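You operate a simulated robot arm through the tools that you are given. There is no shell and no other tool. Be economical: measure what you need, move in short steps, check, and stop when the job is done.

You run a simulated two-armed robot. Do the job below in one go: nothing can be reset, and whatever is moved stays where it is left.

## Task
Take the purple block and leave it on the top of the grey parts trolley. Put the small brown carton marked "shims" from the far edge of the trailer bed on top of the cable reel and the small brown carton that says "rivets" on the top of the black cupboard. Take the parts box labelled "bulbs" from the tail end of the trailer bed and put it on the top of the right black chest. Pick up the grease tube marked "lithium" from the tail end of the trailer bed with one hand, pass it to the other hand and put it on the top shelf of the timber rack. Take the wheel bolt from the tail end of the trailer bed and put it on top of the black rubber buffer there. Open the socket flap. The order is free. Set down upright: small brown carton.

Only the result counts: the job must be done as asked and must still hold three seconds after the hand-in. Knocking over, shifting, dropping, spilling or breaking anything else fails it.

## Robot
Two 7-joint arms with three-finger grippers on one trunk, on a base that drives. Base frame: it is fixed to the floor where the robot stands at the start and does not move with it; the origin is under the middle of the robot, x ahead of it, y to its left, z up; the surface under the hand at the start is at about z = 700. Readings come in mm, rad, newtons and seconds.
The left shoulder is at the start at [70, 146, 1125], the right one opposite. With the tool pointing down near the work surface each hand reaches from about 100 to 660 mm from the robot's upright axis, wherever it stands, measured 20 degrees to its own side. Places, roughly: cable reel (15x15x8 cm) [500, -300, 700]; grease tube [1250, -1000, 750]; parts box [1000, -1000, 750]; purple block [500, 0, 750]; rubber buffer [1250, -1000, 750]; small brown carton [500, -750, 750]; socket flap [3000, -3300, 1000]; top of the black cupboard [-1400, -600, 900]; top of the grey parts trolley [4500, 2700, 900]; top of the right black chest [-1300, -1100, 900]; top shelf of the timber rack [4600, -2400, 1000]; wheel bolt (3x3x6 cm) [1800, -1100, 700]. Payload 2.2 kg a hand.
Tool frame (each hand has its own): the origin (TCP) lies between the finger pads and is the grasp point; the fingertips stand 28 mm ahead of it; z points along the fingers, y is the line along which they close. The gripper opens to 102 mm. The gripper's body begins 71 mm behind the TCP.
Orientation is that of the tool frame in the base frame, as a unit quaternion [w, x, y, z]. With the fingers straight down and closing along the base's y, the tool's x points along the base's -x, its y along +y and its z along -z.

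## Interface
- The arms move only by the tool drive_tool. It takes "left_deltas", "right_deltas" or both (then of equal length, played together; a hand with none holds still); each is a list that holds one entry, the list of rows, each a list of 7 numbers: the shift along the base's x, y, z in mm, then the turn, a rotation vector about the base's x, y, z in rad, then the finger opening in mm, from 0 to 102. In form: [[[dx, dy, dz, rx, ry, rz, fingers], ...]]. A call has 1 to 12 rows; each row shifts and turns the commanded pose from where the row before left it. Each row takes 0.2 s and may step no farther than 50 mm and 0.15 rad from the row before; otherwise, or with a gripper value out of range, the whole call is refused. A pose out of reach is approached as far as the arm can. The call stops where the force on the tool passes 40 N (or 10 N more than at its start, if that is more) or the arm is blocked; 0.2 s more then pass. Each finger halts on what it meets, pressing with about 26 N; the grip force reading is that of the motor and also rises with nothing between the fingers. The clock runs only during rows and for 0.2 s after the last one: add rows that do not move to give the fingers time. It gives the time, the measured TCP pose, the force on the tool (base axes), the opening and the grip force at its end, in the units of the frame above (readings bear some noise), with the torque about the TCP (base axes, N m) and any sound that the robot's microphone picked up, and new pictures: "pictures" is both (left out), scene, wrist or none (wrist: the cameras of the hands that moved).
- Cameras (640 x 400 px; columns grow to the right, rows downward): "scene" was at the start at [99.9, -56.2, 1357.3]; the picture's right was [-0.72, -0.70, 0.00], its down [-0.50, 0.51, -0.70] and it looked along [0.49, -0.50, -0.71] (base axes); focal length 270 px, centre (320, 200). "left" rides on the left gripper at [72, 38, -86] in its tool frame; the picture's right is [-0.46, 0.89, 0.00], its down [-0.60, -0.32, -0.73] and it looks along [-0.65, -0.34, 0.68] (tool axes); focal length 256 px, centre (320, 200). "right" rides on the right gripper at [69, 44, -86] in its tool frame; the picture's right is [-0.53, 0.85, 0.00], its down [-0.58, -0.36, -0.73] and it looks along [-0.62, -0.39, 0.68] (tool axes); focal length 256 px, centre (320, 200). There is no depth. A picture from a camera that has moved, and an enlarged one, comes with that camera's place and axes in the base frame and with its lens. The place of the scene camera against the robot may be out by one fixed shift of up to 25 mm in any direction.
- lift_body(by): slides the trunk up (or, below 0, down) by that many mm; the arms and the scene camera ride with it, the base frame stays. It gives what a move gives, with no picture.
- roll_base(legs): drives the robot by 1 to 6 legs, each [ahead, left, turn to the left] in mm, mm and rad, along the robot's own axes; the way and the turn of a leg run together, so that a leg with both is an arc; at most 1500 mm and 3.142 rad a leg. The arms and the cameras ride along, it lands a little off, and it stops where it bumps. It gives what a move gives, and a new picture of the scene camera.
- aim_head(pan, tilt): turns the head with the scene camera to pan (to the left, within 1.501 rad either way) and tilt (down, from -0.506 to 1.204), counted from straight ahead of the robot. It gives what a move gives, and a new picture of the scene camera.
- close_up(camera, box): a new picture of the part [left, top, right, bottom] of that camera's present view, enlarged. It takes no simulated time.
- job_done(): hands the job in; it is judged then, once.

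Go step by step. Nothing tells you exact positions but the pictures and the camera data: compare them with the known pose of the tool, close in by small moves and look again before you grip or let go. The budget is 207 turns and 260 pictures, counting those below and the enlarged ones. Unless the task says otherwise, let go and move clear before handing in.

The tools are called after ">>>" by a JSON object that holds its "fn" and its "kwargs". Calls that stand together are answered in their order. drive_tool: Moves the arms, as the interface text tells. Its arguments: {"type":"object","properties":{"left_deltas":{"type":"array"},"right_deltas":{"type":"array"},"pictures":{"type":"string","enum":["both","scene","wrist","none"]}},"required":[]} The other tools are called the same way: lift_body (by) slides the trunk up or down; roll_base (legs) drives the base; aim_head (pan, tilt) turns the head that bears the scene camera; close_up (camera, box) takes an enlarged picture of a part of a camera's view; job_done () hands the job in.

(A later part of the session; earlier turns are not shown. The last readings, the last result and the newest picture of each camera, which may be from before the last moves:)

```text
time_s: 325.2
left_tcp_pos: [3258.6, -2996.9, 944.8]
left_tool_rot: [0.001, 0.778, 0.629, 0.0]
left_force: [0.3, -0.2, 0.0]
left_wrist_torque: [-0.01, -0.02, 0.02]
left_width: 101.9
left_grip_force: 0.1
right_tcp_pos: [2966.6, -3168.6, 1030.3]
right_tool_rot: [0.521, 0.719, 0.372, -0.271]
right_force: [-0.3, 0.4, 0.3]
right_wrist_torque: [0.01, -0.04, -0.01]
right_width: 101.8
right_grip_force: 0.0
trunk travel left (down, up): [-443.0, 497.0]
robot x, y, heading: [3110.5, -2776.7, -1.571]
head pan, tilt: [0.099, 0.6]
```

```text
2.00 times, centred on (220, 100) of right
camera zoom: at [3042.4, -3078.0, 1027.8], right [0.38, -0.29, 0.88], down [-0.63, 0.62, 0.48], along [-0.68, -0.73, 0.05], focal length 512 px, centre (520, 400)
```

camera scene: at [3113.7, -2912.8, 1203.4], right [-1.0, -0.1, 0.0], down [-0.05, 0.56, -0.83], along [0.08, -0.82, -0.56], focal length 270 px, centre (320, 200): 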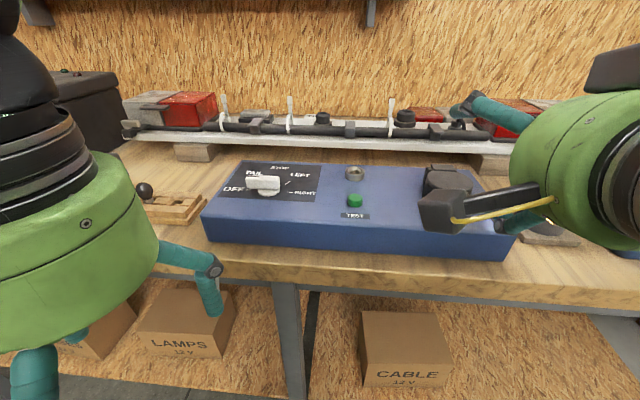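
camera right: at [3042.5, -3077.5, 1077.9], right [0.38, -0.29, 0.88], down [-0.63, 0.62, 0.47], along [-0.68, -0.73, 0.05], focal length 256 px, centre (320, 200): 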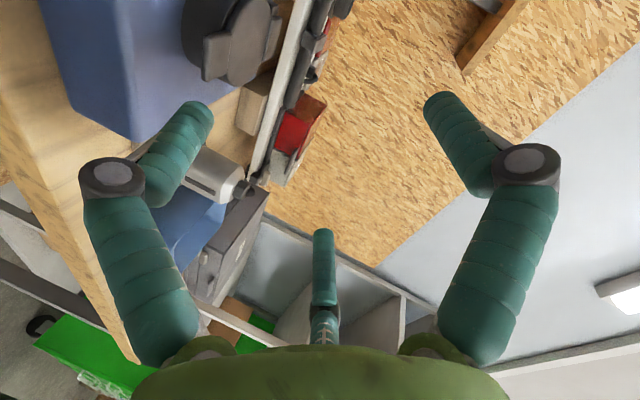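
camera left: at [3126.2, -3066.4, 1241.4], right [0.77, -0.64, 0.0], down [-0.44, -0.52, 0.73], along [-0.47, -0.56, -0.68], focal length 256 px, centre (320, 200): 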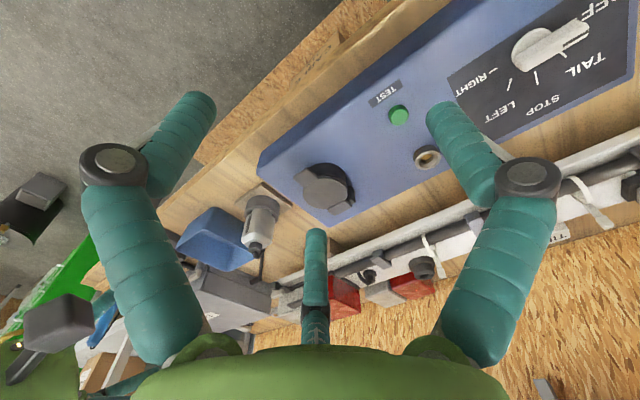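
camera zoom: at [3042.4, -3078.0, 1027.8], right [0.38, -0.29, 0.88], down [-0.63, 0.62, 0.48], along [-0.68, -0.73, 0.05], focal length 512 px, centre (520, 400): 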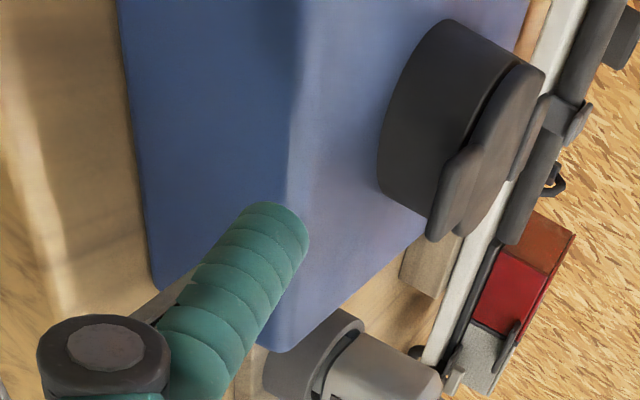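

Excellent side view: box top ≈955, tab underside ≈980, fingertip centre ≈965, just in front. I slide it forward under the tab.

>>> {"fn": "drive_tool", "kwargs": {"right_deltas": [[[-12, -20, 2, 0, 0, 0, 102], [0, -18, 0, 0, 0, 0, 102], [0, 0, 0, 0, 0, 0, 102]]], "pictures": "none"}}

>>> {"fn": "close_up", "kwargs": {"camera": "right", "box": [60, 0, 380, 200]}}

```text
time_s: 326.0
left_tcp_pos: [3258.3, -2996.0, 945.9]
left_tool_rot: [0.001, 0.778, 0.628, -0.001]
left_force: [-0.2, -1.1, 0.9]
left_wrist_torque: [0.0, -0.03, 0.02]
left_width: 101.9
left_grip_force: 0.1
right_tcp_pos: [2955.2, -3206.8, 1032.2]
right_tool_rot: [0.521, 0.719, 0.372, -0.271]
right_force: [0.3, 0.2, 0.3]
right_wrist_torque: [0.01, 0.03, -0.02]
right_width: 102.0
right_grip_force: 0.0
trunk travel left (down, up): [-443.0, 497.0]
robot x, y, heading: [3111.0, -2775.2, -1.571]
head pan, tilt: [0.099, 0.6]
```

```text
2.00 times, centred on (220, 100) of right
camera zoom: at [3030.1, -3115.5, 1029.3], right [0.38, -0.29, 0.88], down [-0.63, 0.62, 0.48], along [-0.68, -0.73, 0.05], focal length 512 px, centre (520, 400)
```

zoom: 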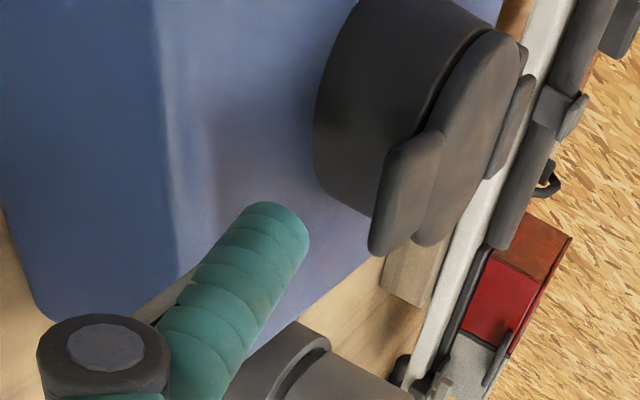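

>>> {"fn": "drive_tool", "kwargs": {"right_deltas": [[[0, -8, 0, 0, 0, 0, 102], [0, -7, 0, 0, 0, 0, 102], [0, 0, 0, 0, 0, 0, 102]]], "pictures": "none"}}

>>> {"fn": "close_up", "kwargs": {"camera": "right", "box": [60, 0, 380, 200]}}

```text
time_s: 326.8
left_tcp_pos: [3259.0, -2997.1, 945.7]
left_tool_rot: [0.001, 0.778, 0.629, -0.001]
left_force: [-0.7, 0.2, -0.1]
left_wrist_torque: [0.02, 0.03, 0.02]
left_width: 101.8
left_grip_force: 0.0
right_tcp_pos: [2955.7, -3222.6, 1032.2]
right_tool_rot: [0.52, 0.72, 0.371, -0.27]
right_force: [0.6, -0.9, 0.2]
right_wrist_torque: [0.01, -0.01, 0.04]
right_width: 102.1
right_grip_force: 0.0
trunk travel left (down, up): [-443.0, 497.0]
robot x, y, heading: [3112.5, -2778.2, -1.576]
head pan, tilt: [0.099, 0.6]
```

```text
2.00 times, centred on (220, 100) of right
camera zoom: at [3030.7, -3131.4, 1029.3], right [0.38, -0.29, 0.88], down [-0.63, 0.62, 0.48], along [-0.68, -0.73, 0.05], focal length 512 px, centre (520, 400)
```

zoom: 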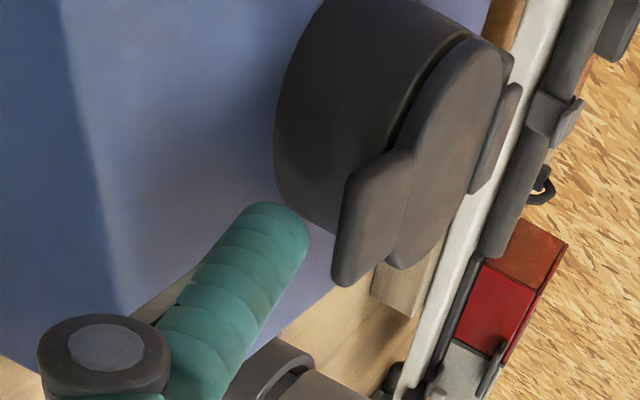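

The tip is under the tab next to the socket wall. I lift gently.

>>> {"fn": "drive_tool", "kwargs": {"right_deltas": [[[0, 2, 8, 0, 0, 0, 102], [0, 0, 8, 0, 0, 0, 102], [0, 0, 8, 0, 0, 0, 102], [0, 0, 8, 0, 0, 0, 102], [0, 0, 0, 0, 0, 0, 102]]], "pictures": "both"}}

>>> {"fn": "close_up", "kwargs": {"camera": "right", "box": [60, 0, 380, 200]}}

```text
time_s: 328.0
left_tcp_pos: [3258.9, -2996.4, 946.6]
left_tool_rot: [0.001, 0.778, 0.629, 0.001]
left_force: [-0.4, 0.2, 0.5]
left_wrist_torque: [0.0, -0.01, 0.04]
left_width: 102.3
left_grip_force: 0.0
right_tcp_pos: [2955.0, -3218.9, 1063.8]
right_tool_rot: [0.521, 0.72, 0.371, -0.27]
right_force: [0.0, 0.6, -0.2]
right_wrist_torque: [-0.01, -0.01, -0.01]
right_width: 101.8
right_grip_force: 0.0
trunk travel left (down, up): [-443.0, 497.0]
robot x, y, heading: [3111.4, -2778.5, -1.571]
head pan, tilt: [0.099, 0.6]
camera scene: at [3113.7, -2913.7, 1153.3], right [-1.0, -0.1, 0.0], down [-0.05, 0.56, -0.83], along [0.08, -0.82, -0.56], focal length 270 px, centre (320, 200)
camera right: at [3030.1, -3128.3, 1061.9], right [0.38, -0.29, 0.88], down [-0.63, 0.62, 0.48], along [-0.68, -0.73, 0.05], focal length 256 px, centre (320, 200)
```

scene: 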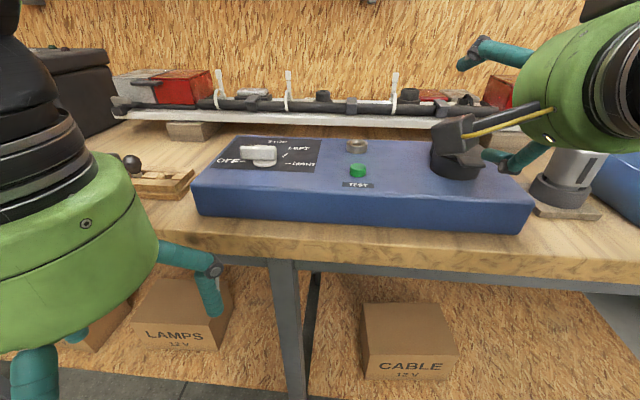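
right: 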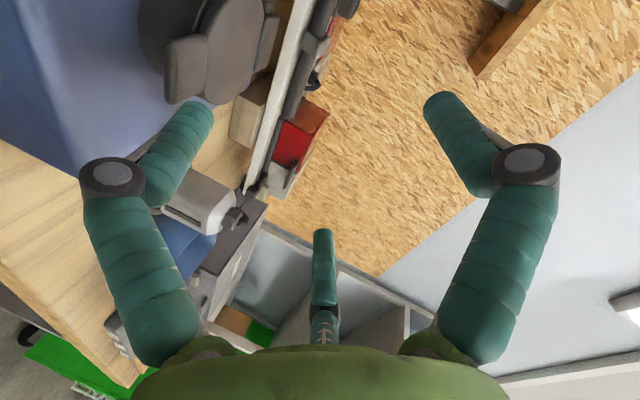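

```text
2.00 times, centred on (220, 100) of right
camera zoom: at [3030.1, -3128.3, 1061.9], right [0.38, -0.29, 0.88], down [-0.63, 0.62, 0.48], along [-0.68, -0.73, 0.05], focal length 512 px, centre (520, 400)
```

zoom: 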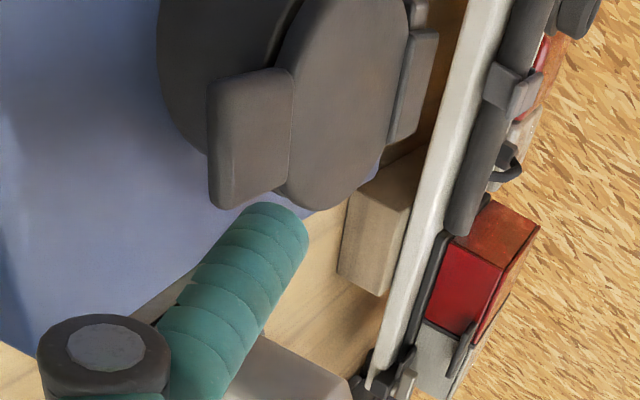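

The tip passed just in front of the tab. I go back down and push deeper (≈12 mm more) before lifting.

>>> {"fn": "drive_tool", "kwargs": {"right_deltas": [[[2, 16, 0, 0, 0, 0, 102], [0, 0, -17, 0, 0, 0, 102], [0, 0, -17, 0, 0, 0, 102], [0, -14, 0, 0, 0, 0, 102], [0, -7, 0, 0, 0, 0, 102], [0, -5, 0, 0, 0, 0, 102], [0, -4, 0, 0, 0, 0, 102], [0, 0, 0, 0, 0, 0, 102]]], "pictures": "none"}}

>>> {"fn": "close_up", "kwargs": {"camera": "right", "box": [60, 0, 380, 200]}}

```text
time_s: 329.8
left_tcp_pos: [3258.6, -2995.9, 946.0]
left_tool_rot: [0.002, 0.778, 0.629, 0.0]
left_force: [-0.1, 0.3, -1.3]
left_wrist_torque: [0.01, 0.01, 0.01]
left_width: 101.8
left_grip_force: 0.1
right_tcp_pos: [2956.3, -3234.1, 1030.1]
right_tool_rot: [0.521, 0.72, 0.371, -0.271]
right_force: [0.1, 1.1, 0.3]
right_wrist_torque: [0.04, 0.03, 0.0]
right_width: 101.7
right_grip_force: 0.0
trunk travel left (down, up): [-443.0, 497.0]
robot x, y, heading: [3110.8, -2779.0, -1.57]
head pan, tilt: [0.099, 0.6]
```

```text
2.00 times, centred on (220, 100) of right
camera zoom: at [3032.3, -3143.3, 1028.0], right [0.38, -0.29, 0.88], down [-0.63, 0.62, 0.48], along [-0.68, -0.73, 0.05], focal length 512 px, centre (520, 400)
```

zoom: 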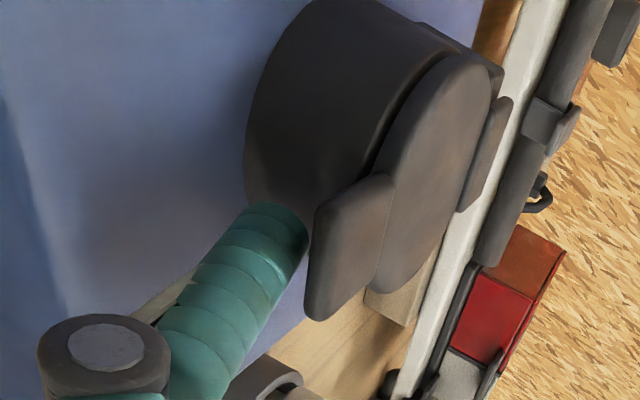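

>>> {"fn": "drive_tool", "kwargs": {"right_deltas": [[[0, -4, 0, 0, 0, 0, 102], [0, -4, 0, 0, 0, 0, 102], [0, 0, 6, 0, 0, 0, 102], [0, 0, 6, 0, 0, 0, 102], [0, 0, 6, 0, 0, 0, 102], [0, 0, 0, 0, 0, 0, 102]]], "pictures": "none"}}

>>> {"fn": "close_up", "kwargs": {"camera": "right", "box": [60, 0, 380, 200]}}

```text
time_s: 331.2
left_tcp_pos: [3259.5, -2995.5, 946.0]
left_tool_rot: [0.001, 0.778, 0.629, -0.001]
left_force: [0.3, 0.2, 0.1]
left_wrist_torque: [0.01, -0.01, -0.01]
left_width: 102.0
left_grip_force: 0.1
right_tcp_pos: [2957.5, -3241.2, 1047.8]
right_tool_rot: [0.521, 0.72, 0.371, -0.271]
right_force: [0.3, 0.0, 0.0]
right_wrist_torque: [-0.02, -0.02, -0.01]
right_width: 101.7
right_grip_force: 0.1
trunk travel left (down, up): [-443.0, 497.0]
robot x, y, heading: [3113.6, -2776.7, -1.572]
head pan, tilt: [0.099, 0.6]
```

```text
2.00 times, centred on (220, 100) of right
camera zoom: at [3032.4, -3151.1, 1045.6], right [0.38, -0.29, 0.88], down [-0.63, 0.62, 0.48], along [-0.68, -0.73, 0.05], focal length 512 px, centre (520, 400)
```

zoom: 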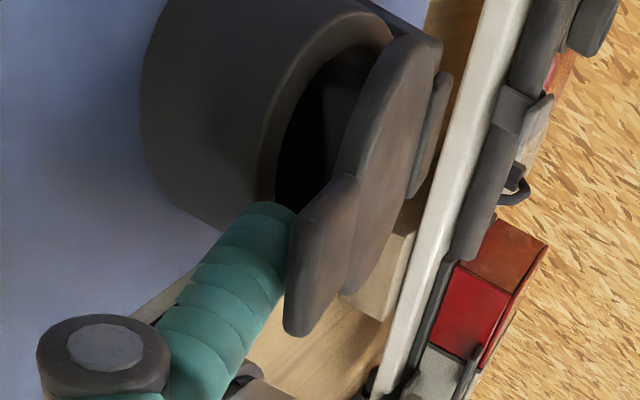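

The lid is lifting. I follow the arc up and back.

>>> {"fn": "drive_tool", "kwargs": {"right_deltas": [[[0, 0, 10, 0, 0, 0, 102], [0, 0, 12, 0, 0, 0, 102], [0, -3, 12, 0, 0, 0, 102], [0, -6, 9, 0, 0, 0, 102], [0, -8, 8, 0, 0, 0, 102], [0, -8, 7, 0, 0, 0, 102], [0, 0, 0, 0, 0, 0, 102]]], "pictures": "scene"}}

>>> {"fn": "close_up", "kwargs": {"camera": "right", "box": [60, 0, 380, 200]}}

```text
time_s: 332.8
left_tcp_pos: [3258.7, -2996.1, 945.2]
left_tool_rot: [0.001, 0.778, 0.629, 0.0]
left_force: [-0.2, -0.5, 0.4]
left_wrist_torque: [0.0, -0.01, 0.01]
left_width: 101.7
left_grip_force: 0.0
right_tcp_pos: [2956.6, -3266.6, 1105.7]
right_tool_rot: [0.521, 0.719, 0.372, -0.271]
right_force: [0.6, 0.3, -1.2]
right_wrist_torque: [0.01, -0.03, 0.0]
right_width: 101.8
right_grip_force: 0.0
trunk travel left (down, up): [-443.0, 497.0]
robot x, y, heading: [3107.4, -2775.5, -1.575]
head pan, tilt: [0.099, 0.6]
camera scene: at [3113.7, -2913.5, 1153.3], right [-1.0, -0.1, 0.0], down [-0.05, 0.56, -0.83], along [0.08, -0.82, -0.56], focal length 270 px, centre (320, 200)
```

scene: 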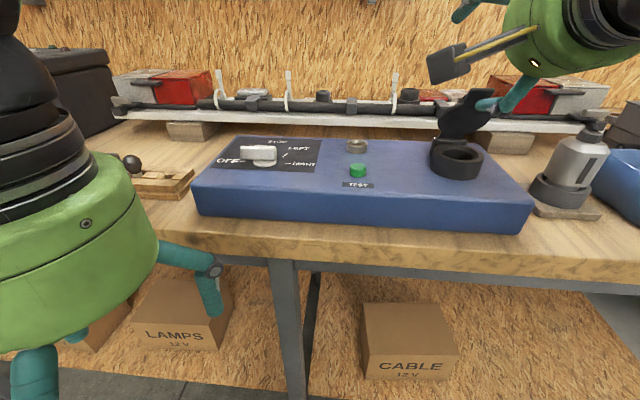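

```text
2.00 times, centred on (220, 100) of right
camera zoom: at [3032.0, -3175.8, 1103.1], right [0.38, -0.29, 0.88], down [-0.63, 0.62, 0.48], along [-0.68, -0.73, 0.05], focal length 512 px, centre (520, 400)
```

zoom: 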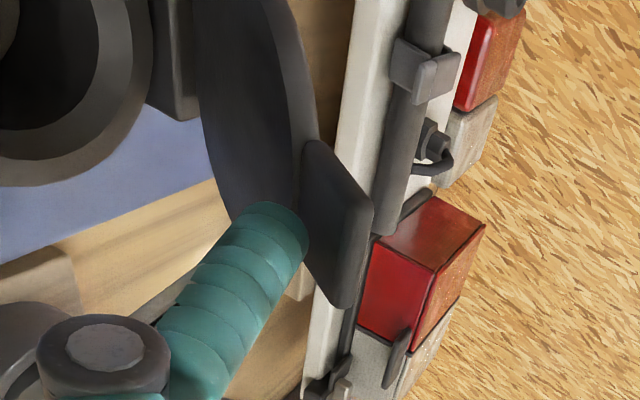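

The lid is well up (~65°). I push it further back, past vertical.

>>> {"fn": "drive_tool", "kwargs": {"right_deltas": [[[0, -8, 4, 0, 0, 0, 102], [0, -8, 2, 0, 0, 0, 102], [0, -8, 0, 0, 0, 0, 102], [0, -8, 0, 0, 0, 0, 102], [0, -8, 0, 0, 0, 0, 102], [0, -8, 0, 0, 0, 0, 102], [0, 0, 0, 0, 0, 0, 102]]], "pictures": "scene"}}

>>> {"fn": "close_up", "kwargs": {"camera": "scene", "box": [400, 40, 560, 190]}}

```text
time_s: 334.4
left_tcp_pos: [3259.2, -2996.1, 945.5]
left_tool_rot: [0.001, 0.778, 0.629, 0.0]
left_force: [-0.7, -0.1, -0.5]
left_wrist_torque: [-0.01, -0.05, -0.01]
left_width: 102.2
left_grip_force: 0.0
right_tcp_pos: [2955.8, -3314.7, 1113.1]
right_tool_rot: [0.52, 0.72, 0.371, -0.271]
right_force: [-0.5, -0.3, 0.4]
right_wrist_torque: [0.02, 0.02, -0.02]
right_width: 101.9
right_grip_force: 0.0
trunk travel left (down, up): [-443.0, 497.0]
robot x, y, heading: [3111.2, -2779.5, -1.571]
head pan, tilt: [0.099, 0.6]
camera scene: at [3113.8, -2913.4, 1153.3], right [-1.0, -0.1, 0.0], down [-0.05, 0.56, -0.83], along [0.08, -0.82, -0.56], focal length 270 px, centre (320, 200)
```

scene: 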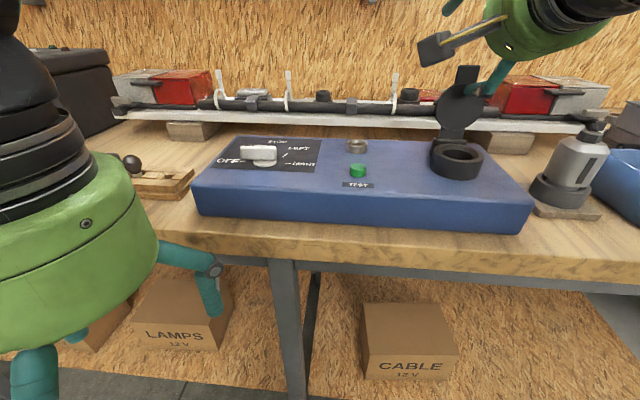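

```text
2.67 times, centred on (480, 115) of scene
camera zoom: at [3113.8, -2913.4, 1153.3], right [-1.0, -0.1, 0.0], down [-0.05, 0.56, -0.83], along [0.08, -0.82, -0.56], focal length 720 px, centre (-107, 427)
```

zoom: 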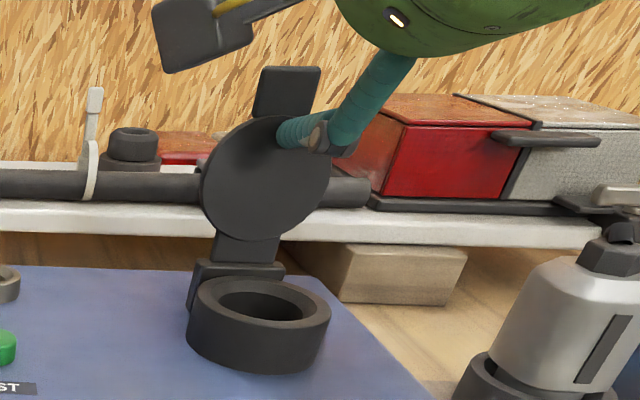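

>>> {"fn": "drive_tool", "kwargs": {"right_deltas": [[[0, -8, 0, 0, 0, 0, 102], [0, -8, 0, 0, 0, 0, 102], [0, -8, -2, 0, 0, 0, 102], [0, -6, -2, 0, 0, 0, 102], [0, 0, 0, 0, 0, 0, 102], [0, 15, 0, 0, 0, 0, 102], [0, 40, 5, 0, 0, 0, 102], [0, 45, 5, 0, 0, 0, 102], [0, 45, 0, 0, 0, 0, 102], [0, 0, 0, 0, 0, 0, 102]]], "pictures": "scene"}}

>>> {"fn": "close_up", "kwargs": {"camera": "scene", "box": [400, 40, 560, 190]}}

```text
time_s: 336.6
left_tcp_pos: [3259.6, -2998.3, 945.6]
left_tool_rot: [0.0, 0.778, 0.628, 0.0]
left_force: [-0.5, -0.6, 0.4]
left_wrist_torque: [0.04, 0.04, 0.0]
left_width: 101.9
left_grip_force: 0.0
right_tcp_pos: [2955.5, -3200.0, 1116.5]
right_tool_rot: [0.52, 0.72, 0.372, -0.271]
right_force: [0.5, -1.0, -0.4]
right_wrist_torque: [-0.02, -0.03, -0.01]
right_width: 102.0
right_grip_force: 0.0
trunk travel left (down, up): [-443.0, 497.0]
robot x, y, heading: [3114.3, -2777.4, -1.569]
head pan, tilt: [0.099, 0.6]
camera scene: at [3114.0, -2914.9, 1153.1], right [-1.0, -0.1, 0.0], down [-0.05, 0.56, -0.82], along [0.08, -0.82, -0.57], focal length 270 px, centre (320, 200)
```

scene: 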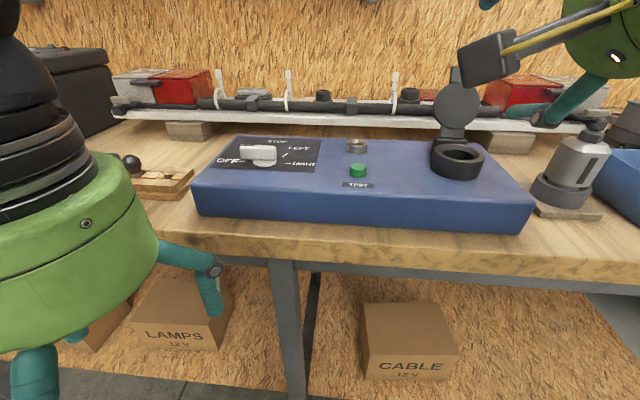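

```text
2.67 times, centred on (480, 115) of scene
camera zoom: at [3114.0, -2914.9, 1153.1], right [-1.0, -0.1, 0.0], down [-0.05, 0.56, -0.82], along [0.08, -0.82, -0.57], focal length 720 px, centre (-107, 427)
```

zoom: 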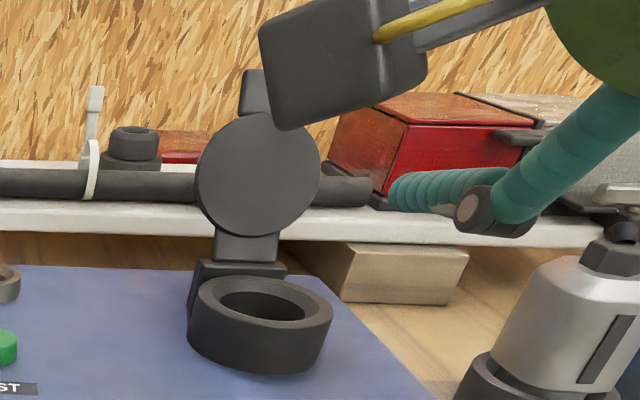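

The flap stays open. I retract, turn the right hand back down, and drive back to the trailer's tail.

>>> {"fn": "drive_tool", "kwargs": {"right_deltas": [[[0, 45, 0, 0, 0, 0, 102], [-20, 40, 0, 0, 0, 0, 102], [-40, 20, 0, 0.14, 0, 0, 102], [-40, 0, 0, 0.14, 0, 0, 102], [-20, 0, 0, 0.14, 0, 0, 102], [0, 0, 0, 0.14, 0, 0, 102], [0, 0, 0, 0.14, 0, 0, 102], [0, 0, 0, 0.14, 0, 0, 102], [0, 0, 0, 0.14, 0, 0, 102], [0, 0, 0, 0.14, 0, 0, 102], [0, 0, 0, 0.137, 0, 0, 102]]], "pictures": "none"}}

>>> {"fn": "roll_base", "kwargs": {"legs": [[-450, 0, 0], [0, 0, 1.571], [0, 0, 1.571], [0, 900, 0], [0, 560, 0]]}}

>>> {"fn": "aim_head", "kwargs": {"pan": 0.0, "tilt": 0.6}}

```text
time_s: 339.0
left_tcp_pos: [3258.2, -2997.3, 946.4]
left_tool_rot: [0.0, 0.778, 0.628, 0.001]
left_force: [-0.4, -0.2, -0.4]
left_wrist_torque: [0.0, -0.03, -0.01]
left_width: 102.1
left_grip_force: 0.1
right_tcp_pos: [2835.9, -3094.1, 1094.3]
right_tool_rot: [-0.002, 0.888, 0.46, 0.0]
right_force: [-0.5, 0.1, 0.0]
right_wrist_torque: [0.02, 0.0, 0.04]
right_width: 101.9
right_grip_force: 0.0
right hand out of reach, approached as far as the arm can: row 11
trunk travel left (down, up): [-443.0, 497.0]
robot x, y, heading: [3111.0, -2775.3, -1.571]
head pan, tilt: [0.099, 0.6]
```

```text
time_s: 356.5
left_tcp_pos: [1495.2, -2112.3, 945.6]
left_tool_rot: [0.0, -0.633, 0.774, 0.001]
left_force: [-0.2, 0.2, 0.1]
left_wrist_torque: [-0.03, -0.02, 0.0]
left_width: 101.9
left_grip_force: 0.0
right_tcp_pos: [1914.6, -2011.7, 1093.8]
right_tool_rot: [0.0, -0.464, 0.886, 0.0]
right_force: [-0.7, 0.1, 0.0]
right_wrist_torque: [0.0, -0.01, -0.01]
right_width: 101.9
right_grip_force: 0.0
trunk travel left (down, up): [-443.0, 497.0]
robot x, y, heading: [1640.3, -2331.6, 1.582]
head pan, tilt: [0.099, 0.6]
camera scene: at [1627.1, -2190.6, 1153.3], right [0.99, 0.11, 0.0], down [0.06, -0.56, -0.83], along [-0.09, 0.82, -0.56], focal length 270 px, centre (320, 200)
```

scene: 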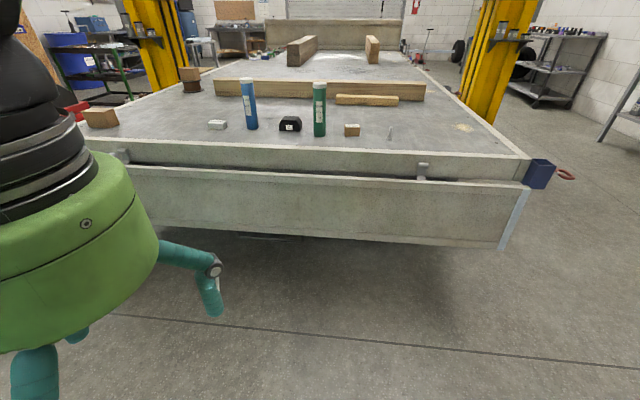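

```text
time_s: 357.2
left_tcp_pos: [1494.5, -2113.0, 944.5]
left_tool_rot: [0.0, -0.632, 0.775, 0.002]
left_force: [0.7, 0.5, -0.6]
left_wrist_torque: [0.01, 0.0, -0.02]
left_width: 101.9
left_grip_force: 0.1
right_tcp_pos: [1915.9, -2013.3, 1093.1]
right_tool_rot: [0.0, -0.464, 0.886, -0.001]
right_force: [0.6, -0.2, 0.0]
right_wrist_torque: [0.0, 0.0, -0.01]
right_width: 102.2
right_grip_force: 0.1
trunk travel left (down, up): [-443.0, 497.0]
robot x, y, heading: [1646.6, -2326.1, 1.577]
head pan, tilt: [0.0, 0.6]
camera scene: at [1635.9, -2190.1, 1153.3], right [1.0, 0.01, 0.0], down [0.0, -0.56, -0.83], along [-0.01, 0.83, -0.56], focal length 270 px, centre (320, 200)
```

scene: 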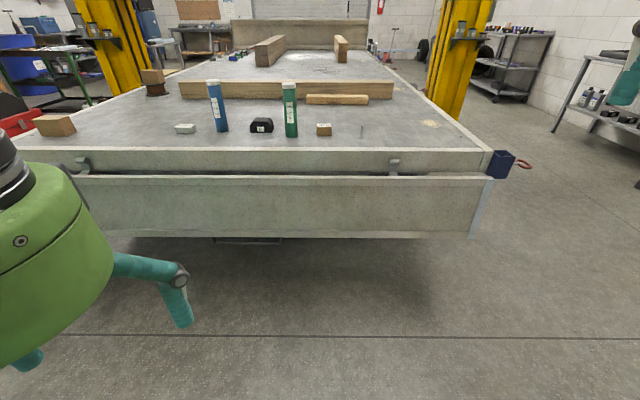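

>>> {"fn": "roll_base", "kwargs": {"legs": [[755, 0, 0]]}}

>>> {"fn": "aim_head", "kwargs": {"pan": -0.2, "tilt": 0.7}}

>>> {"fn": "close_up", "kwargs": {"camera": "scene", "box": [160, 100, 480, 300]}}

```text
time_s: 361.3
left_tcp_pos: [1494.2, -1353.9, 946.3]
left_tool_rot: [0.0, -0.629, 0.778, 0.0]
left_force: [0.5, -0.2, -0.4]
left_wrist_torque: [-0.02, -0.02, 0.0]
left_width: 102.0
left_grip_force: 0.0
right_tcp_pos: [1915.2, -1256.9, 1093.8]
right_tool_rot: [0.001, -0.46, 0.888, -0.001]
right_force: [0.1, 0.4, -0.6]
right_wrist_torque: [0.0, -0.03, -0.01]
right_width: 102.0
right_grip_force: 0.1
trunk travel left (down, up): [-443.0, 497.0]
robot x, y, heading: [1641.4, -1576.2, 1.567]
head pan, tilt: [0.0, 0.6]
camera scene: at [1634.4, -1433.0, 1153.3], right [1.0, 0.0, 0.0], down [0.0, -0.57, -0.82], along [0.0, 0.82, -0.57], focal length 270 px, centre (320, 200)
```

scene: 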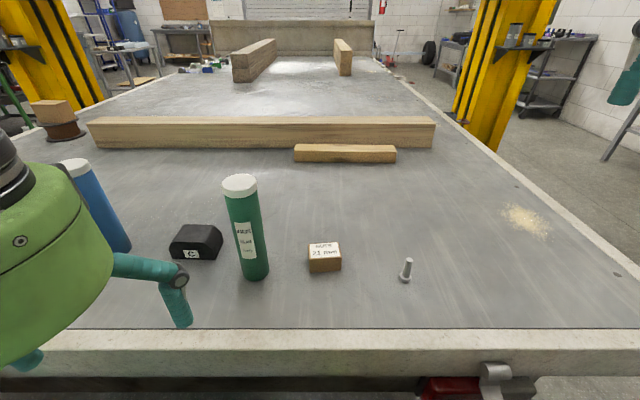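

```text
time_s: 362.0
left_tcp_pos: [1494.8, -1354.6, 946.0]
left_tool_rot: [0.001, -0.629, 0.777, 0.001]
left_force: [-0.6, 0.0, 0.3]
left_wrist_torque: [-0.03, -0.01, -0.01]
left_width: 101.9
left_grip_force: 0.2
right_tcp_pos: [1915.6, -1256.6, 1093.5]
right_tool_rot: [0.001, -0.46, 0.888, -0.002]
right_force: [0.4, -0.3, 0.5]
right_wrist_torque: [0.0, 0.03, -0.02]
right_width: 101.7
right_grip_force: 0.1
trunk travel left (down, up): [-443.0, 497.0]
robot x, y, heading: [1643.3, -1572.0, 1.571]
head pan, tilt: [-0.201, 0.7]
camera scene: at [1651.2, -1438.3, 1144.7], right [0.98, -0.2, 0.0], down [-0.13, -0.63, -0.77], along [0.15, 0.75, -0.64], focal length 270 px, centre (320, 200)
```

scene: 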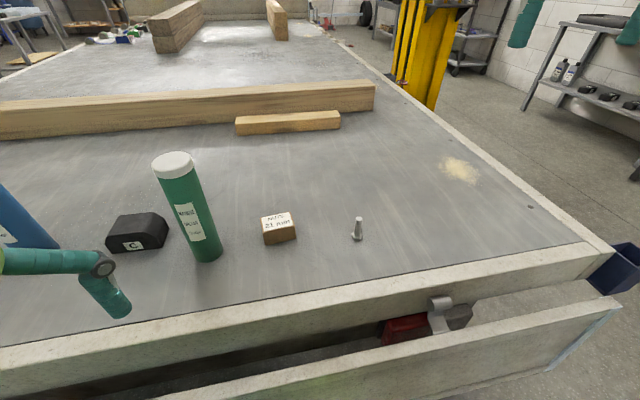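

```text
2.00 times, centred on (320, 200) of scene
camera zoom: at [1651.2, -1438.3, 1144.7], right [0.98, -0.2, 0.0], down [-0.13, -0.63, -0.77], along [0.15, 0.75, -0.64], focal length 540 px, centre (320, 200)
```

zoom: 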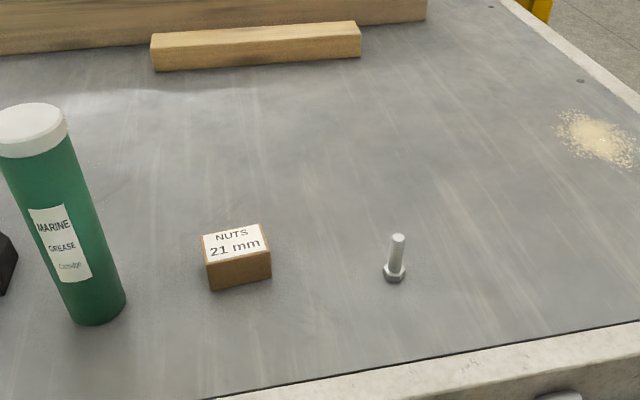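

The bolt stands on its head at ≈[1808,-1064]. I bring the right hand above it.

>>> {"fn": "lift_body", "kwargs": {"by": -50}}

>>> {"fn": "drive_tool", "kwargs": {"right_deltas": [[[-18, 32, -29, 0, 0, 0, 102], [-18, 32, -29, 0, 0, 0, 102], [-18, 32, -29, 0, 0, 0, 102], [-18, 32, -29, 0, 0, 0, 102], [-18, 32, -29, 0, 0, 0, 102], [-17, 33, -29, 0, 0, 0, 102], [0, 0, 0, 0, 0, 0, 102]]], "pictures": "wrist"}}

```text
time_s: 362.9
left_tcp_pos: [1494.2, -1355.2, 896.1]
left_tool_rot: [0.001, -0.63, 0.777, 0.002]
left_force: [-0.2, -0.3, -0.2]
left_wrist_torque: [0.0, 0.03, 0.0]
left_width: 101.9
left_grip_force: 0.1
right_tcp_pos: [1914.7, -1257.8, 1043.1]
right_tool_rot: [0.001, -0.461, 0.888, 0.0]
right_force: [0.1, 0.5, 0.0]
right_wrist_torque: [0.03, -0.02, 0.0]
right_width: 102.2
right_grip_force: 0.1
trunk travel left (down, up): [-393.0, 547.0]
robot x, y, heading: [1645.4, -1576.4, 1.569]
head pan, tilt: [-0.201, 0.7]
```

```text
time_s: 364.5
left_tcp_pos: [1494.1, -1354.3, 895.1]
left_tool_rot: [0.0, -0.629, 0.777, 0.001]
left_force: [-0.6, -0.2, -0.1]
left_wrist_torque: [-0.01, 0.02, 0.0]
left_width: 102.1
left_grip_force: 0.1
right_tcp_pos: [1820.9, -1084.0, 883.1]
right_tool_rot: [0.001, -0.459, 0.888, -0.001]
right_force: [-0.4, -0.4, -0.3]
right_wrist_torque: [-0.02, 0.02, -0.02]
right_width: 102.0
right_grip_force: 0.0
right hand out of reach, approached as far as the arm can: row 6
trunk travel left (down, up): [-393.0, 547.0]
robot x, y, heading: [1639.0, -1573.9, 1.57]
head pan, tilt: [-0.201, 0.7]
camera right: at [1743.6, -1115.7, 968.6], right [-0.38, 0.92, 0.0], down [0.63, 0.26, 0.73], along [0.68, 0.28, -0.68], focal length 256 px, centre (320, 200)
```

right: 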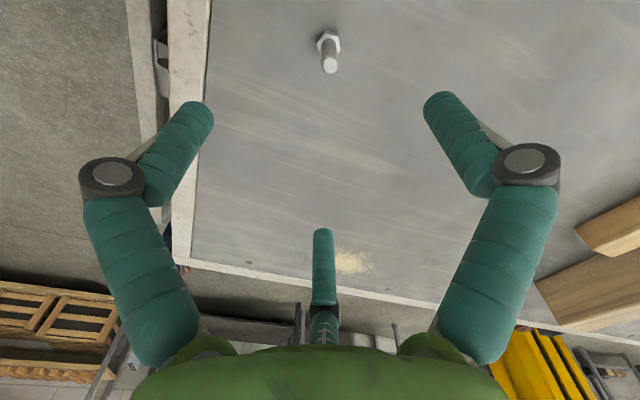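

Bolt at [1808.6,-1081], top z 764. I centre and descend.

>>> {"fn": "drive_tool", "kwargs": {"right_deltas": [[[-12, 3, -20, 0, 0, 0, 102], [0, 0, -40, 0, 0, 0, 102], [0, 0, -30, 0, 0, 0, 102], [0, 0, 0, 0, 0, 0, 102]]], "pictures": "wrist"}}

```text
time_s: 365.5
left_tcp_pos: [1494.7, -1354.1, 895.4]
left_tool_rot: [0.001, -0.63, 0.777, 0.002]
left_force: [0.8, -0.2, 0.1]
left_wrist_torque: [0.01, -0.01, -0.01]
left_width: 102.0
left_grip_force: 0.0
right_tcp_pos: [1811.9, -1082.1, 792.6]
right_tool_rot: [0.0, -0.46, 0.888, 0.0]
right_force: [0.5, -0.9, 1.1]
right_wrist_torque: [0.02, 0.0, -0.03]
right_width: 102.0
right_grip_force: 0.2
right hand out of reach, approached as far as the arm can: row 1
trunk travel left (down, up): [-393.0, 547.0]
robot x, y, heading: [1638.8, -1573.2, 1.57]
head pan, tilt: [-0.201, 0.7]
camera right: at [1736.1, -1113.2, 879.3], right [-0.38, 0.92, 0.0], down [0.63, 0.26, 0.73], along [0.68, 0.28, -0.68], focal length 256 px, centre (320, 200)
```

right: 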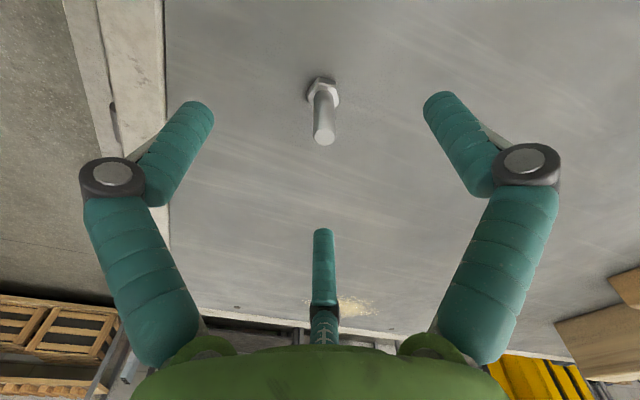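

>>> {"fn": "drive_tool", "kwargs": {"right_deltas": [[[-6, -1, -20, 0, 0, 0, 102], [0, 0, -26, 0, 0, 0, 102], [0, 0, 0, 0, 0, 0, 60], [0, 0, 0, 0, 0, 0, 30], [0, 0, 0, 0, 0, 0, 5], [0, 0, 0, 0, 0, 0, 2], [0, 0, 0, 0, 0, 0, 2]]], "pictures": "wrist"}}

```text
time_s: 367.1
left_tcp_pos: [1493.5, -1354.8, 895.9]
left_tool_rot: [0.0, -0.63, 0.777, 0.001]
left_force: [-0.4, 0.6, 0.2]
left_wrist_torque: [-0.02, 0.02, -0.01]
left_width: 102.0
left_grip_force: 0.0
right_tcp_pos: [1805.3, -1081.0, 747.2]
right_tool_rot: [0.0, -0.46, 0.888, -0.001]
right_force: [-0.3, 0.3, 0.2]
right_wrist_torque: [0.0, -0.01, -0.01]
right_width: 12.7
right_grip_force: 25.7
trunk travel left (down, up): [-393.0, 547.0]
robot x, y, heading: [1642.5, -1574.1, 1.57]
head pan, tilt: [-0.201, 0.7]
camera right: at [1729.2, -1113.0, 833.4], right [-0.38, 0.92, 0.0], down [0.63, 0.26, 0.73], along [0.68, 0.28, -0.68], focal length 256 px, centre (320, 200)
```

right: 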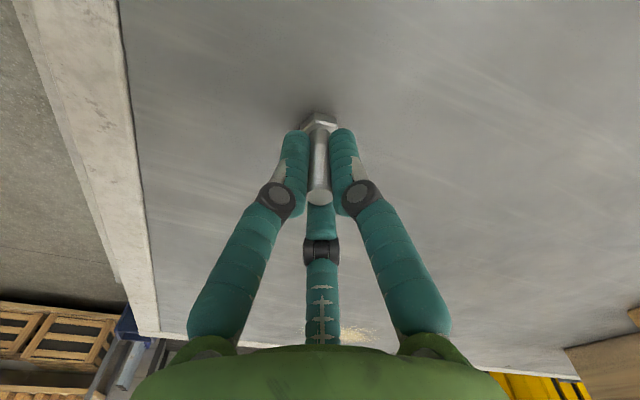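

Bolt gripped (12.7 mm). I lift, retract from the tubes, and slide the base left to face the buffer.

>>> {"fn": "drive_tool", "kwargs": {"right_deltas": [[[0, 0, 20, 0, 0, 0, 2], [0, 0, 40, 0, 0, 0, 2], [0, -10, 40, 0, 0, 0, 2], [0, -40, 25, 0, 0, 0, 2], [0, -45, 0, 0, 0, 0, 2], [0, -45, 0, 0, 0, 0, 2], [0, -10, 0, 0, 0, 0, 2]]], "pictures": "wrist"}}

>>> {"fn": "roll_base", "kwargs": {"legs": [[0, 430, 0]]}}

>>> {"fn": "aim_head", "kwargs": {"pan": -0.3, "tilt": 0.75}}

```text
time_s: 368.7
left_tcp_pos: [1494.2, -1354.5, 896.4]
left_tool_rot: [0.0, -0.629, 0.778, 0.0]
left_force: [-0.4, -0.3, 0.0]
left_wrist_torque: [0.01, -0.02, -0.03]
left_width: 101.7
left_grip_force: 0.0
right_tcp_pos: [1804.4, -1228.1, 871.3]
right_tool_rot: [0.001, -0.46, 0.888, -0.002]
right_force: [0.2, 0.6, -0.7]
right_wrist_torque: [-0.01, -0.03, 0.0]
right_width: 12.9
right_grip_force: 26.7
trunk travel left (down, up): [-393.0, 547.0]
robot x, y, heading: [1642.7, -1569.8, 1.569]
head pan, tilt: [-0.201, 0.7]
camera right: at [1728.1, -1260.6, 957.2], right [-0.38, 0.92, 0.0], down [0.63, 0.26, 0.73], along [0.68, 0.28, -0.68], focal length 256 px, centre (320, 200)
```

right: 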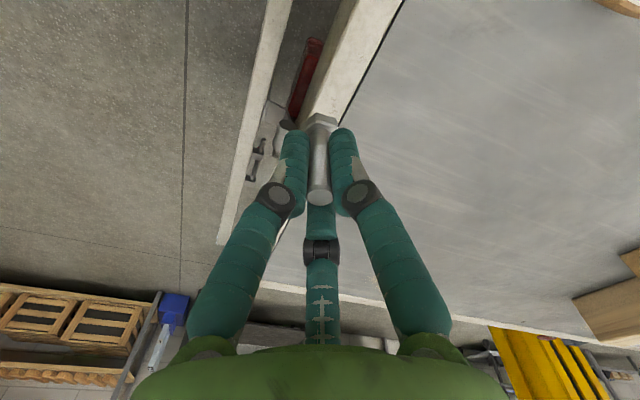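

```text
time_s: 371.4
left_tcp_pos: [1060.0, -1355.4, 895.2]
left_tool_rot: [0.0, -0.63, 0.776, 0.001]
left_force: [-0.4, -0.1, -1.0]
left_wrist_torque: [0.01, -0.05, 0.0]
left_width: 102.1
left_grip_force: 0.0
right_tcp_pos: [1369.8, -1228.4, 872.7]
right_tool_rot: [0.0, -0.462, 0.887, -0.001]
right_force: [-0.5, -0.5, 0.1]
right_wrist_torque: [0.01, -0.03, 0.05]
right_width: 12.9
right_grip_force: 26.0
trunk travel left (down, up): [-393.0, 547.0]
robot x, y, heading: [1210.0, -1575.2, 1.577]
head pan, tilt: [-0.201, 0.7]
camera scene: at [1218.3, -1439.0, 1094.6], right [0.98, -0.2, 0.0], down [-0.13, -0.63, -0.76], along [0.15, 0.75, -0.64], focal length 270 px, centre (320, 200)
```

scene: 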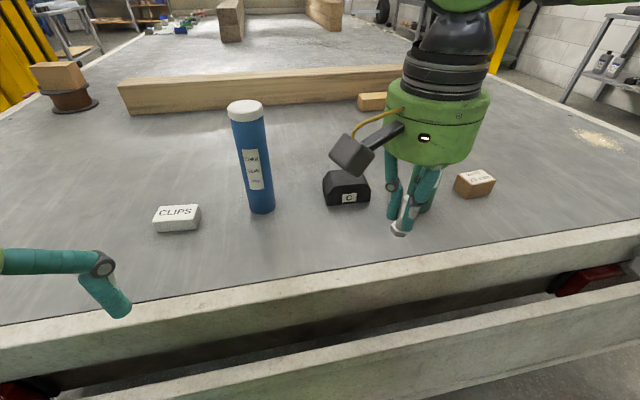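

```text
time_s: 372.0
left_tcp_pos: [1060.5, -1357.2, 896.1]
left_tool_rot: [0.0, -0.631, 0.776, 0.001]
left_force: [0.1, -0.8, -0.1]
left_wrist_torque: [-0.05, -0.02, 0.0]
left_width: 102.0
left_grip_force: 0.1
right_tcp_pos: [1370.5, -1228.1, 871.6]
right_tool_rot: [0.0, -0.463, 0.886, -0.001]
right_force: [0.7, 0.0, -0.9]
right_wrist_torque: [-0.02, 0.01, 0.01]
right_width: 12.6
right_grip_force: 25.5
trunk travel left (down, up): [-393.0, 547.0]
robot x, y, heading: [1207.8, -1574.6, 1.578]
head pan, tilt: [-0.3, 0.75]
camera scene: at [1226.2, -1443.0, 1090.4], right [0.96, -0.29, 0.0], down [-0.2, -0.65, -0.73], along [0.21, 0.7, -0.68], focal length 270 px, centre (320, 200)
```

scene: 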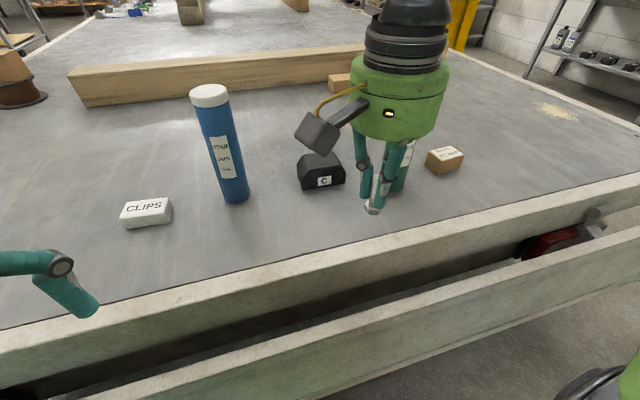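

Buffer ≈[1370,-980], green tube ≈[1500,-1053], blue ≈[1174,-979]. I advance straight between them with the bolt held high.

>>> {"fn": "drive_tool", "kwargs": {"right_deltas": [[[-2, 35, 0, 0, 0, 0, 2], [-2, 35, 0, 0, 0, 0, 2], [-2, 35, 0, 0, 0, 0, 2], [0, 35, 0, 0, 0, 0, 2], [0, 35, 0, 0, 0, 0, 2], [0, 0, 0, 0, 0, 0, 2]]], "pictures": "both"}}

```text
time_s: 373.4
left_tcp_pos: [1061.8, -1356.4, 895.8]
left_tool_rot: [0.0, -0.631, 0.776, 0.001]
left_force: [-0.4, 0.2, -0.2]
left_wrist_torque: [0.01, 0.0, -0.01]
left_width: 102.1
left_grip_force: 0.0
right_tcp_pos: [1386.8, -1081.8, 877.7]
right_tool_rot: [0.001, -0.462, 0.887, -0.002]
right_force: [-0.5, 0.1, -1.4]
right_wrist_torque: [0.01, 0.01, 0.02]
right_width: 12.5
right_grip_force: 26.4
right hand out of reach, approached as far as the arm can: row 4, 5
trunk travel left (down, up): [-393.0, 547.0]
robot x, y, heading: [1211.4, -1576.6, 1.58]
head pan, tilt: [-0.3, 0.75]
camera scene: at [1225.8, -1442.8, 1090.3], right [0.96, -0.29, 0.0], down [-0.2, -0.65, -0.73], along [0.21, 0.7, -0.68], focal length 270 px, centre (320, 200)
camera right: at [1310.3, -1115.6, 963.6], right [-0.39, 0.92, 0.0], down [0.63, 0.26, 0.73], along [0.68, 0.28, -0.68], focal length 256 px, centre (320, 200)
```

scene: 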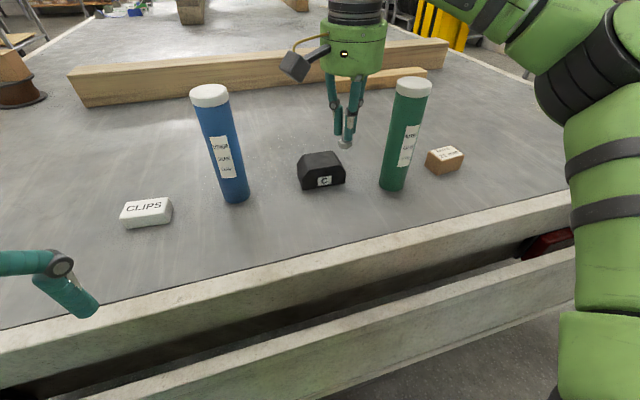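
right: 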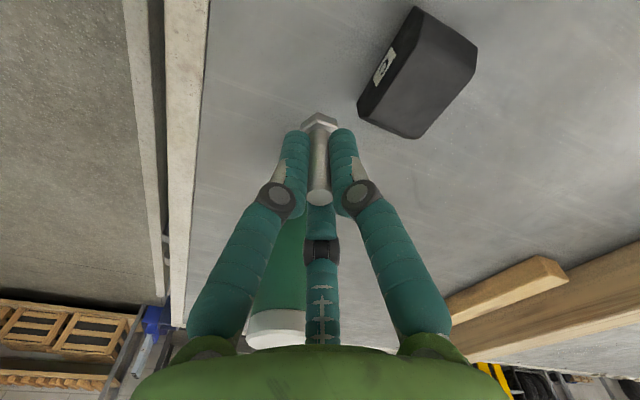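

Reach limit and drift toward the green tube; I back off a little and turn the wrist +35° (bolt grip is symmetric) for better reach.

>>> {"fn": "drive_tool", "kwargs": {"right_deltas": [[[-10, -15, 0, 0, 0, 0.122, 2], [-10, -15, 0, 0, 0, 0.122, 2], [-8, -10, 0, 0, 0, 0.122, 2], [0, 0, 0, 0, 0, 0.122, 2], [0, 0, 0, 0, 0, 0.122, 2], [0, 0, -5, 0, 0, 0, 2]]], "pictures": "wrist"}}

```text
time_s: 374.8
left_tcp_pos: [1060.7, -1355.2, 895.7]
left_tool_rot: [0.0, -0.63, 0.776, 0.002]
left_force: [0.4, -0.2, 0.0]
left_wrist_torque: [0.0, 0.01, 0.02]
left_width: 101.7
left_grip_force: 0.1
right_tcp_pos: [1358.4, -1124.0, 873.4]
right_tool_rot: [-0.001, 0.708, -0.706, 0.0]
right_force: [-0.7, -0.7, -0.9]
right_wrist_torque: [-0.01, 0.02, 0.01]
right_width: 12.7
right_grip_force: 25.6
trunk travel left (down, up): [-393.0, 547.0]
robot x, y, heading: [1208.9, -1577.6, 1.577]
head pan, tilt: [-0.3, 0.75]
camera right: at [1314.4, -1194.4, 959.0], right [-0.85, 0.53, 0.0], down [0.36, 0.58, 0.73], along [0.39, 0.62, -0.68], focal length 256 px, centre (320, 200)
```

right: 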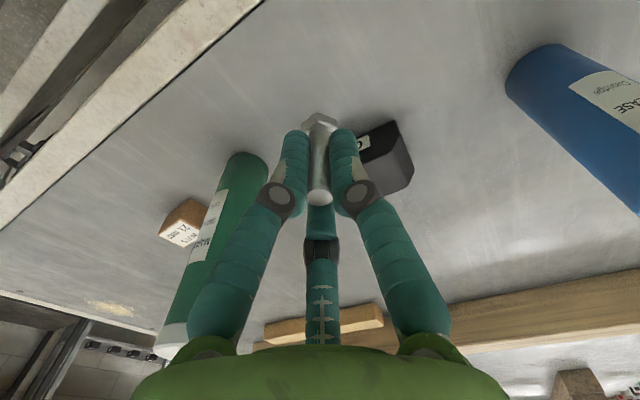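

>>> {"fn": "drive_tool", "kwargs": {"right_deltas": [[[0, 30, -5, 0, 0, 0, 2], [0, 30, -5, 0, 0, 0, 2], [0, 25, -5, 0, 0, 0, 2], [0, 0, 0, 0, 0, 0, 2]]], "pictures": "both"}}

```text
time_s: 375.8
left_tcp_pos: [1061.3, -1356.2, 896.7]
left_tool_rot: [-0.001, -0.63, 0.776, 0.001]
left_force: [0.7, 1.1, 0.4]
left_wrist_torque: [-0.02, 0.0, 0.02]
left_width: 102.0
left_grip_force: 0.1
right_tcp_pos: [1376.0, -1078.3, 855.3]
right_tool_rot: [0.001, -0.706, 0.709, 0.001]
right_force: [0.1, 0.7, -1.1]
right_wrist_torque: [0.02, -0.02, 0.02]
right_width: 12.7
right_grip_force: 26.2
right hand out of reach, approached as far as the arm can: row 1, 2, 3
trunk travel left (down, up): [-393.0, 547.0]
robot x, y, heading: [1209.0, -1580.0, 1.575]
head pan, tilt: [-0.3, 0.75]
camera scene: at [1226.3, -1443.2, 1090.4], right [0.96, -0.29, 0.0], down [-0.2, -0.65, -0.73], along [0.21, 0.7, -0.68], focal length 270 px, centre (320, 200)
camera right: at [1331.6, -1146.5, 940.6], right [-0.84, 0.54, 0.0], down [0.37, 0.57, 0.73], along [0.39, 0.62, -0.68], focal length 256 px, centre (320, 200)
```

scene: 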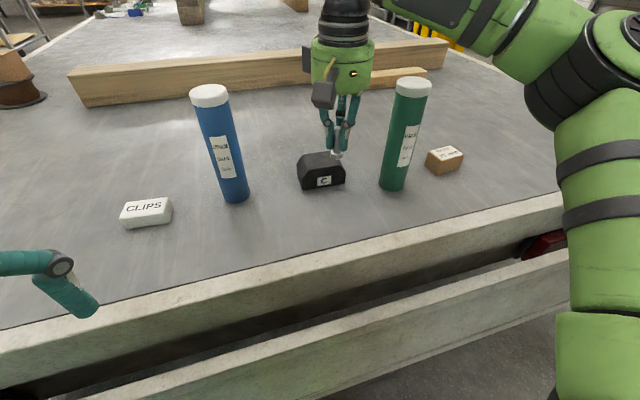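
right: 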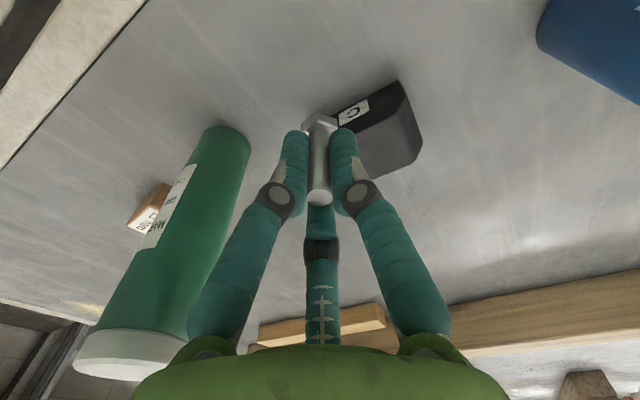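

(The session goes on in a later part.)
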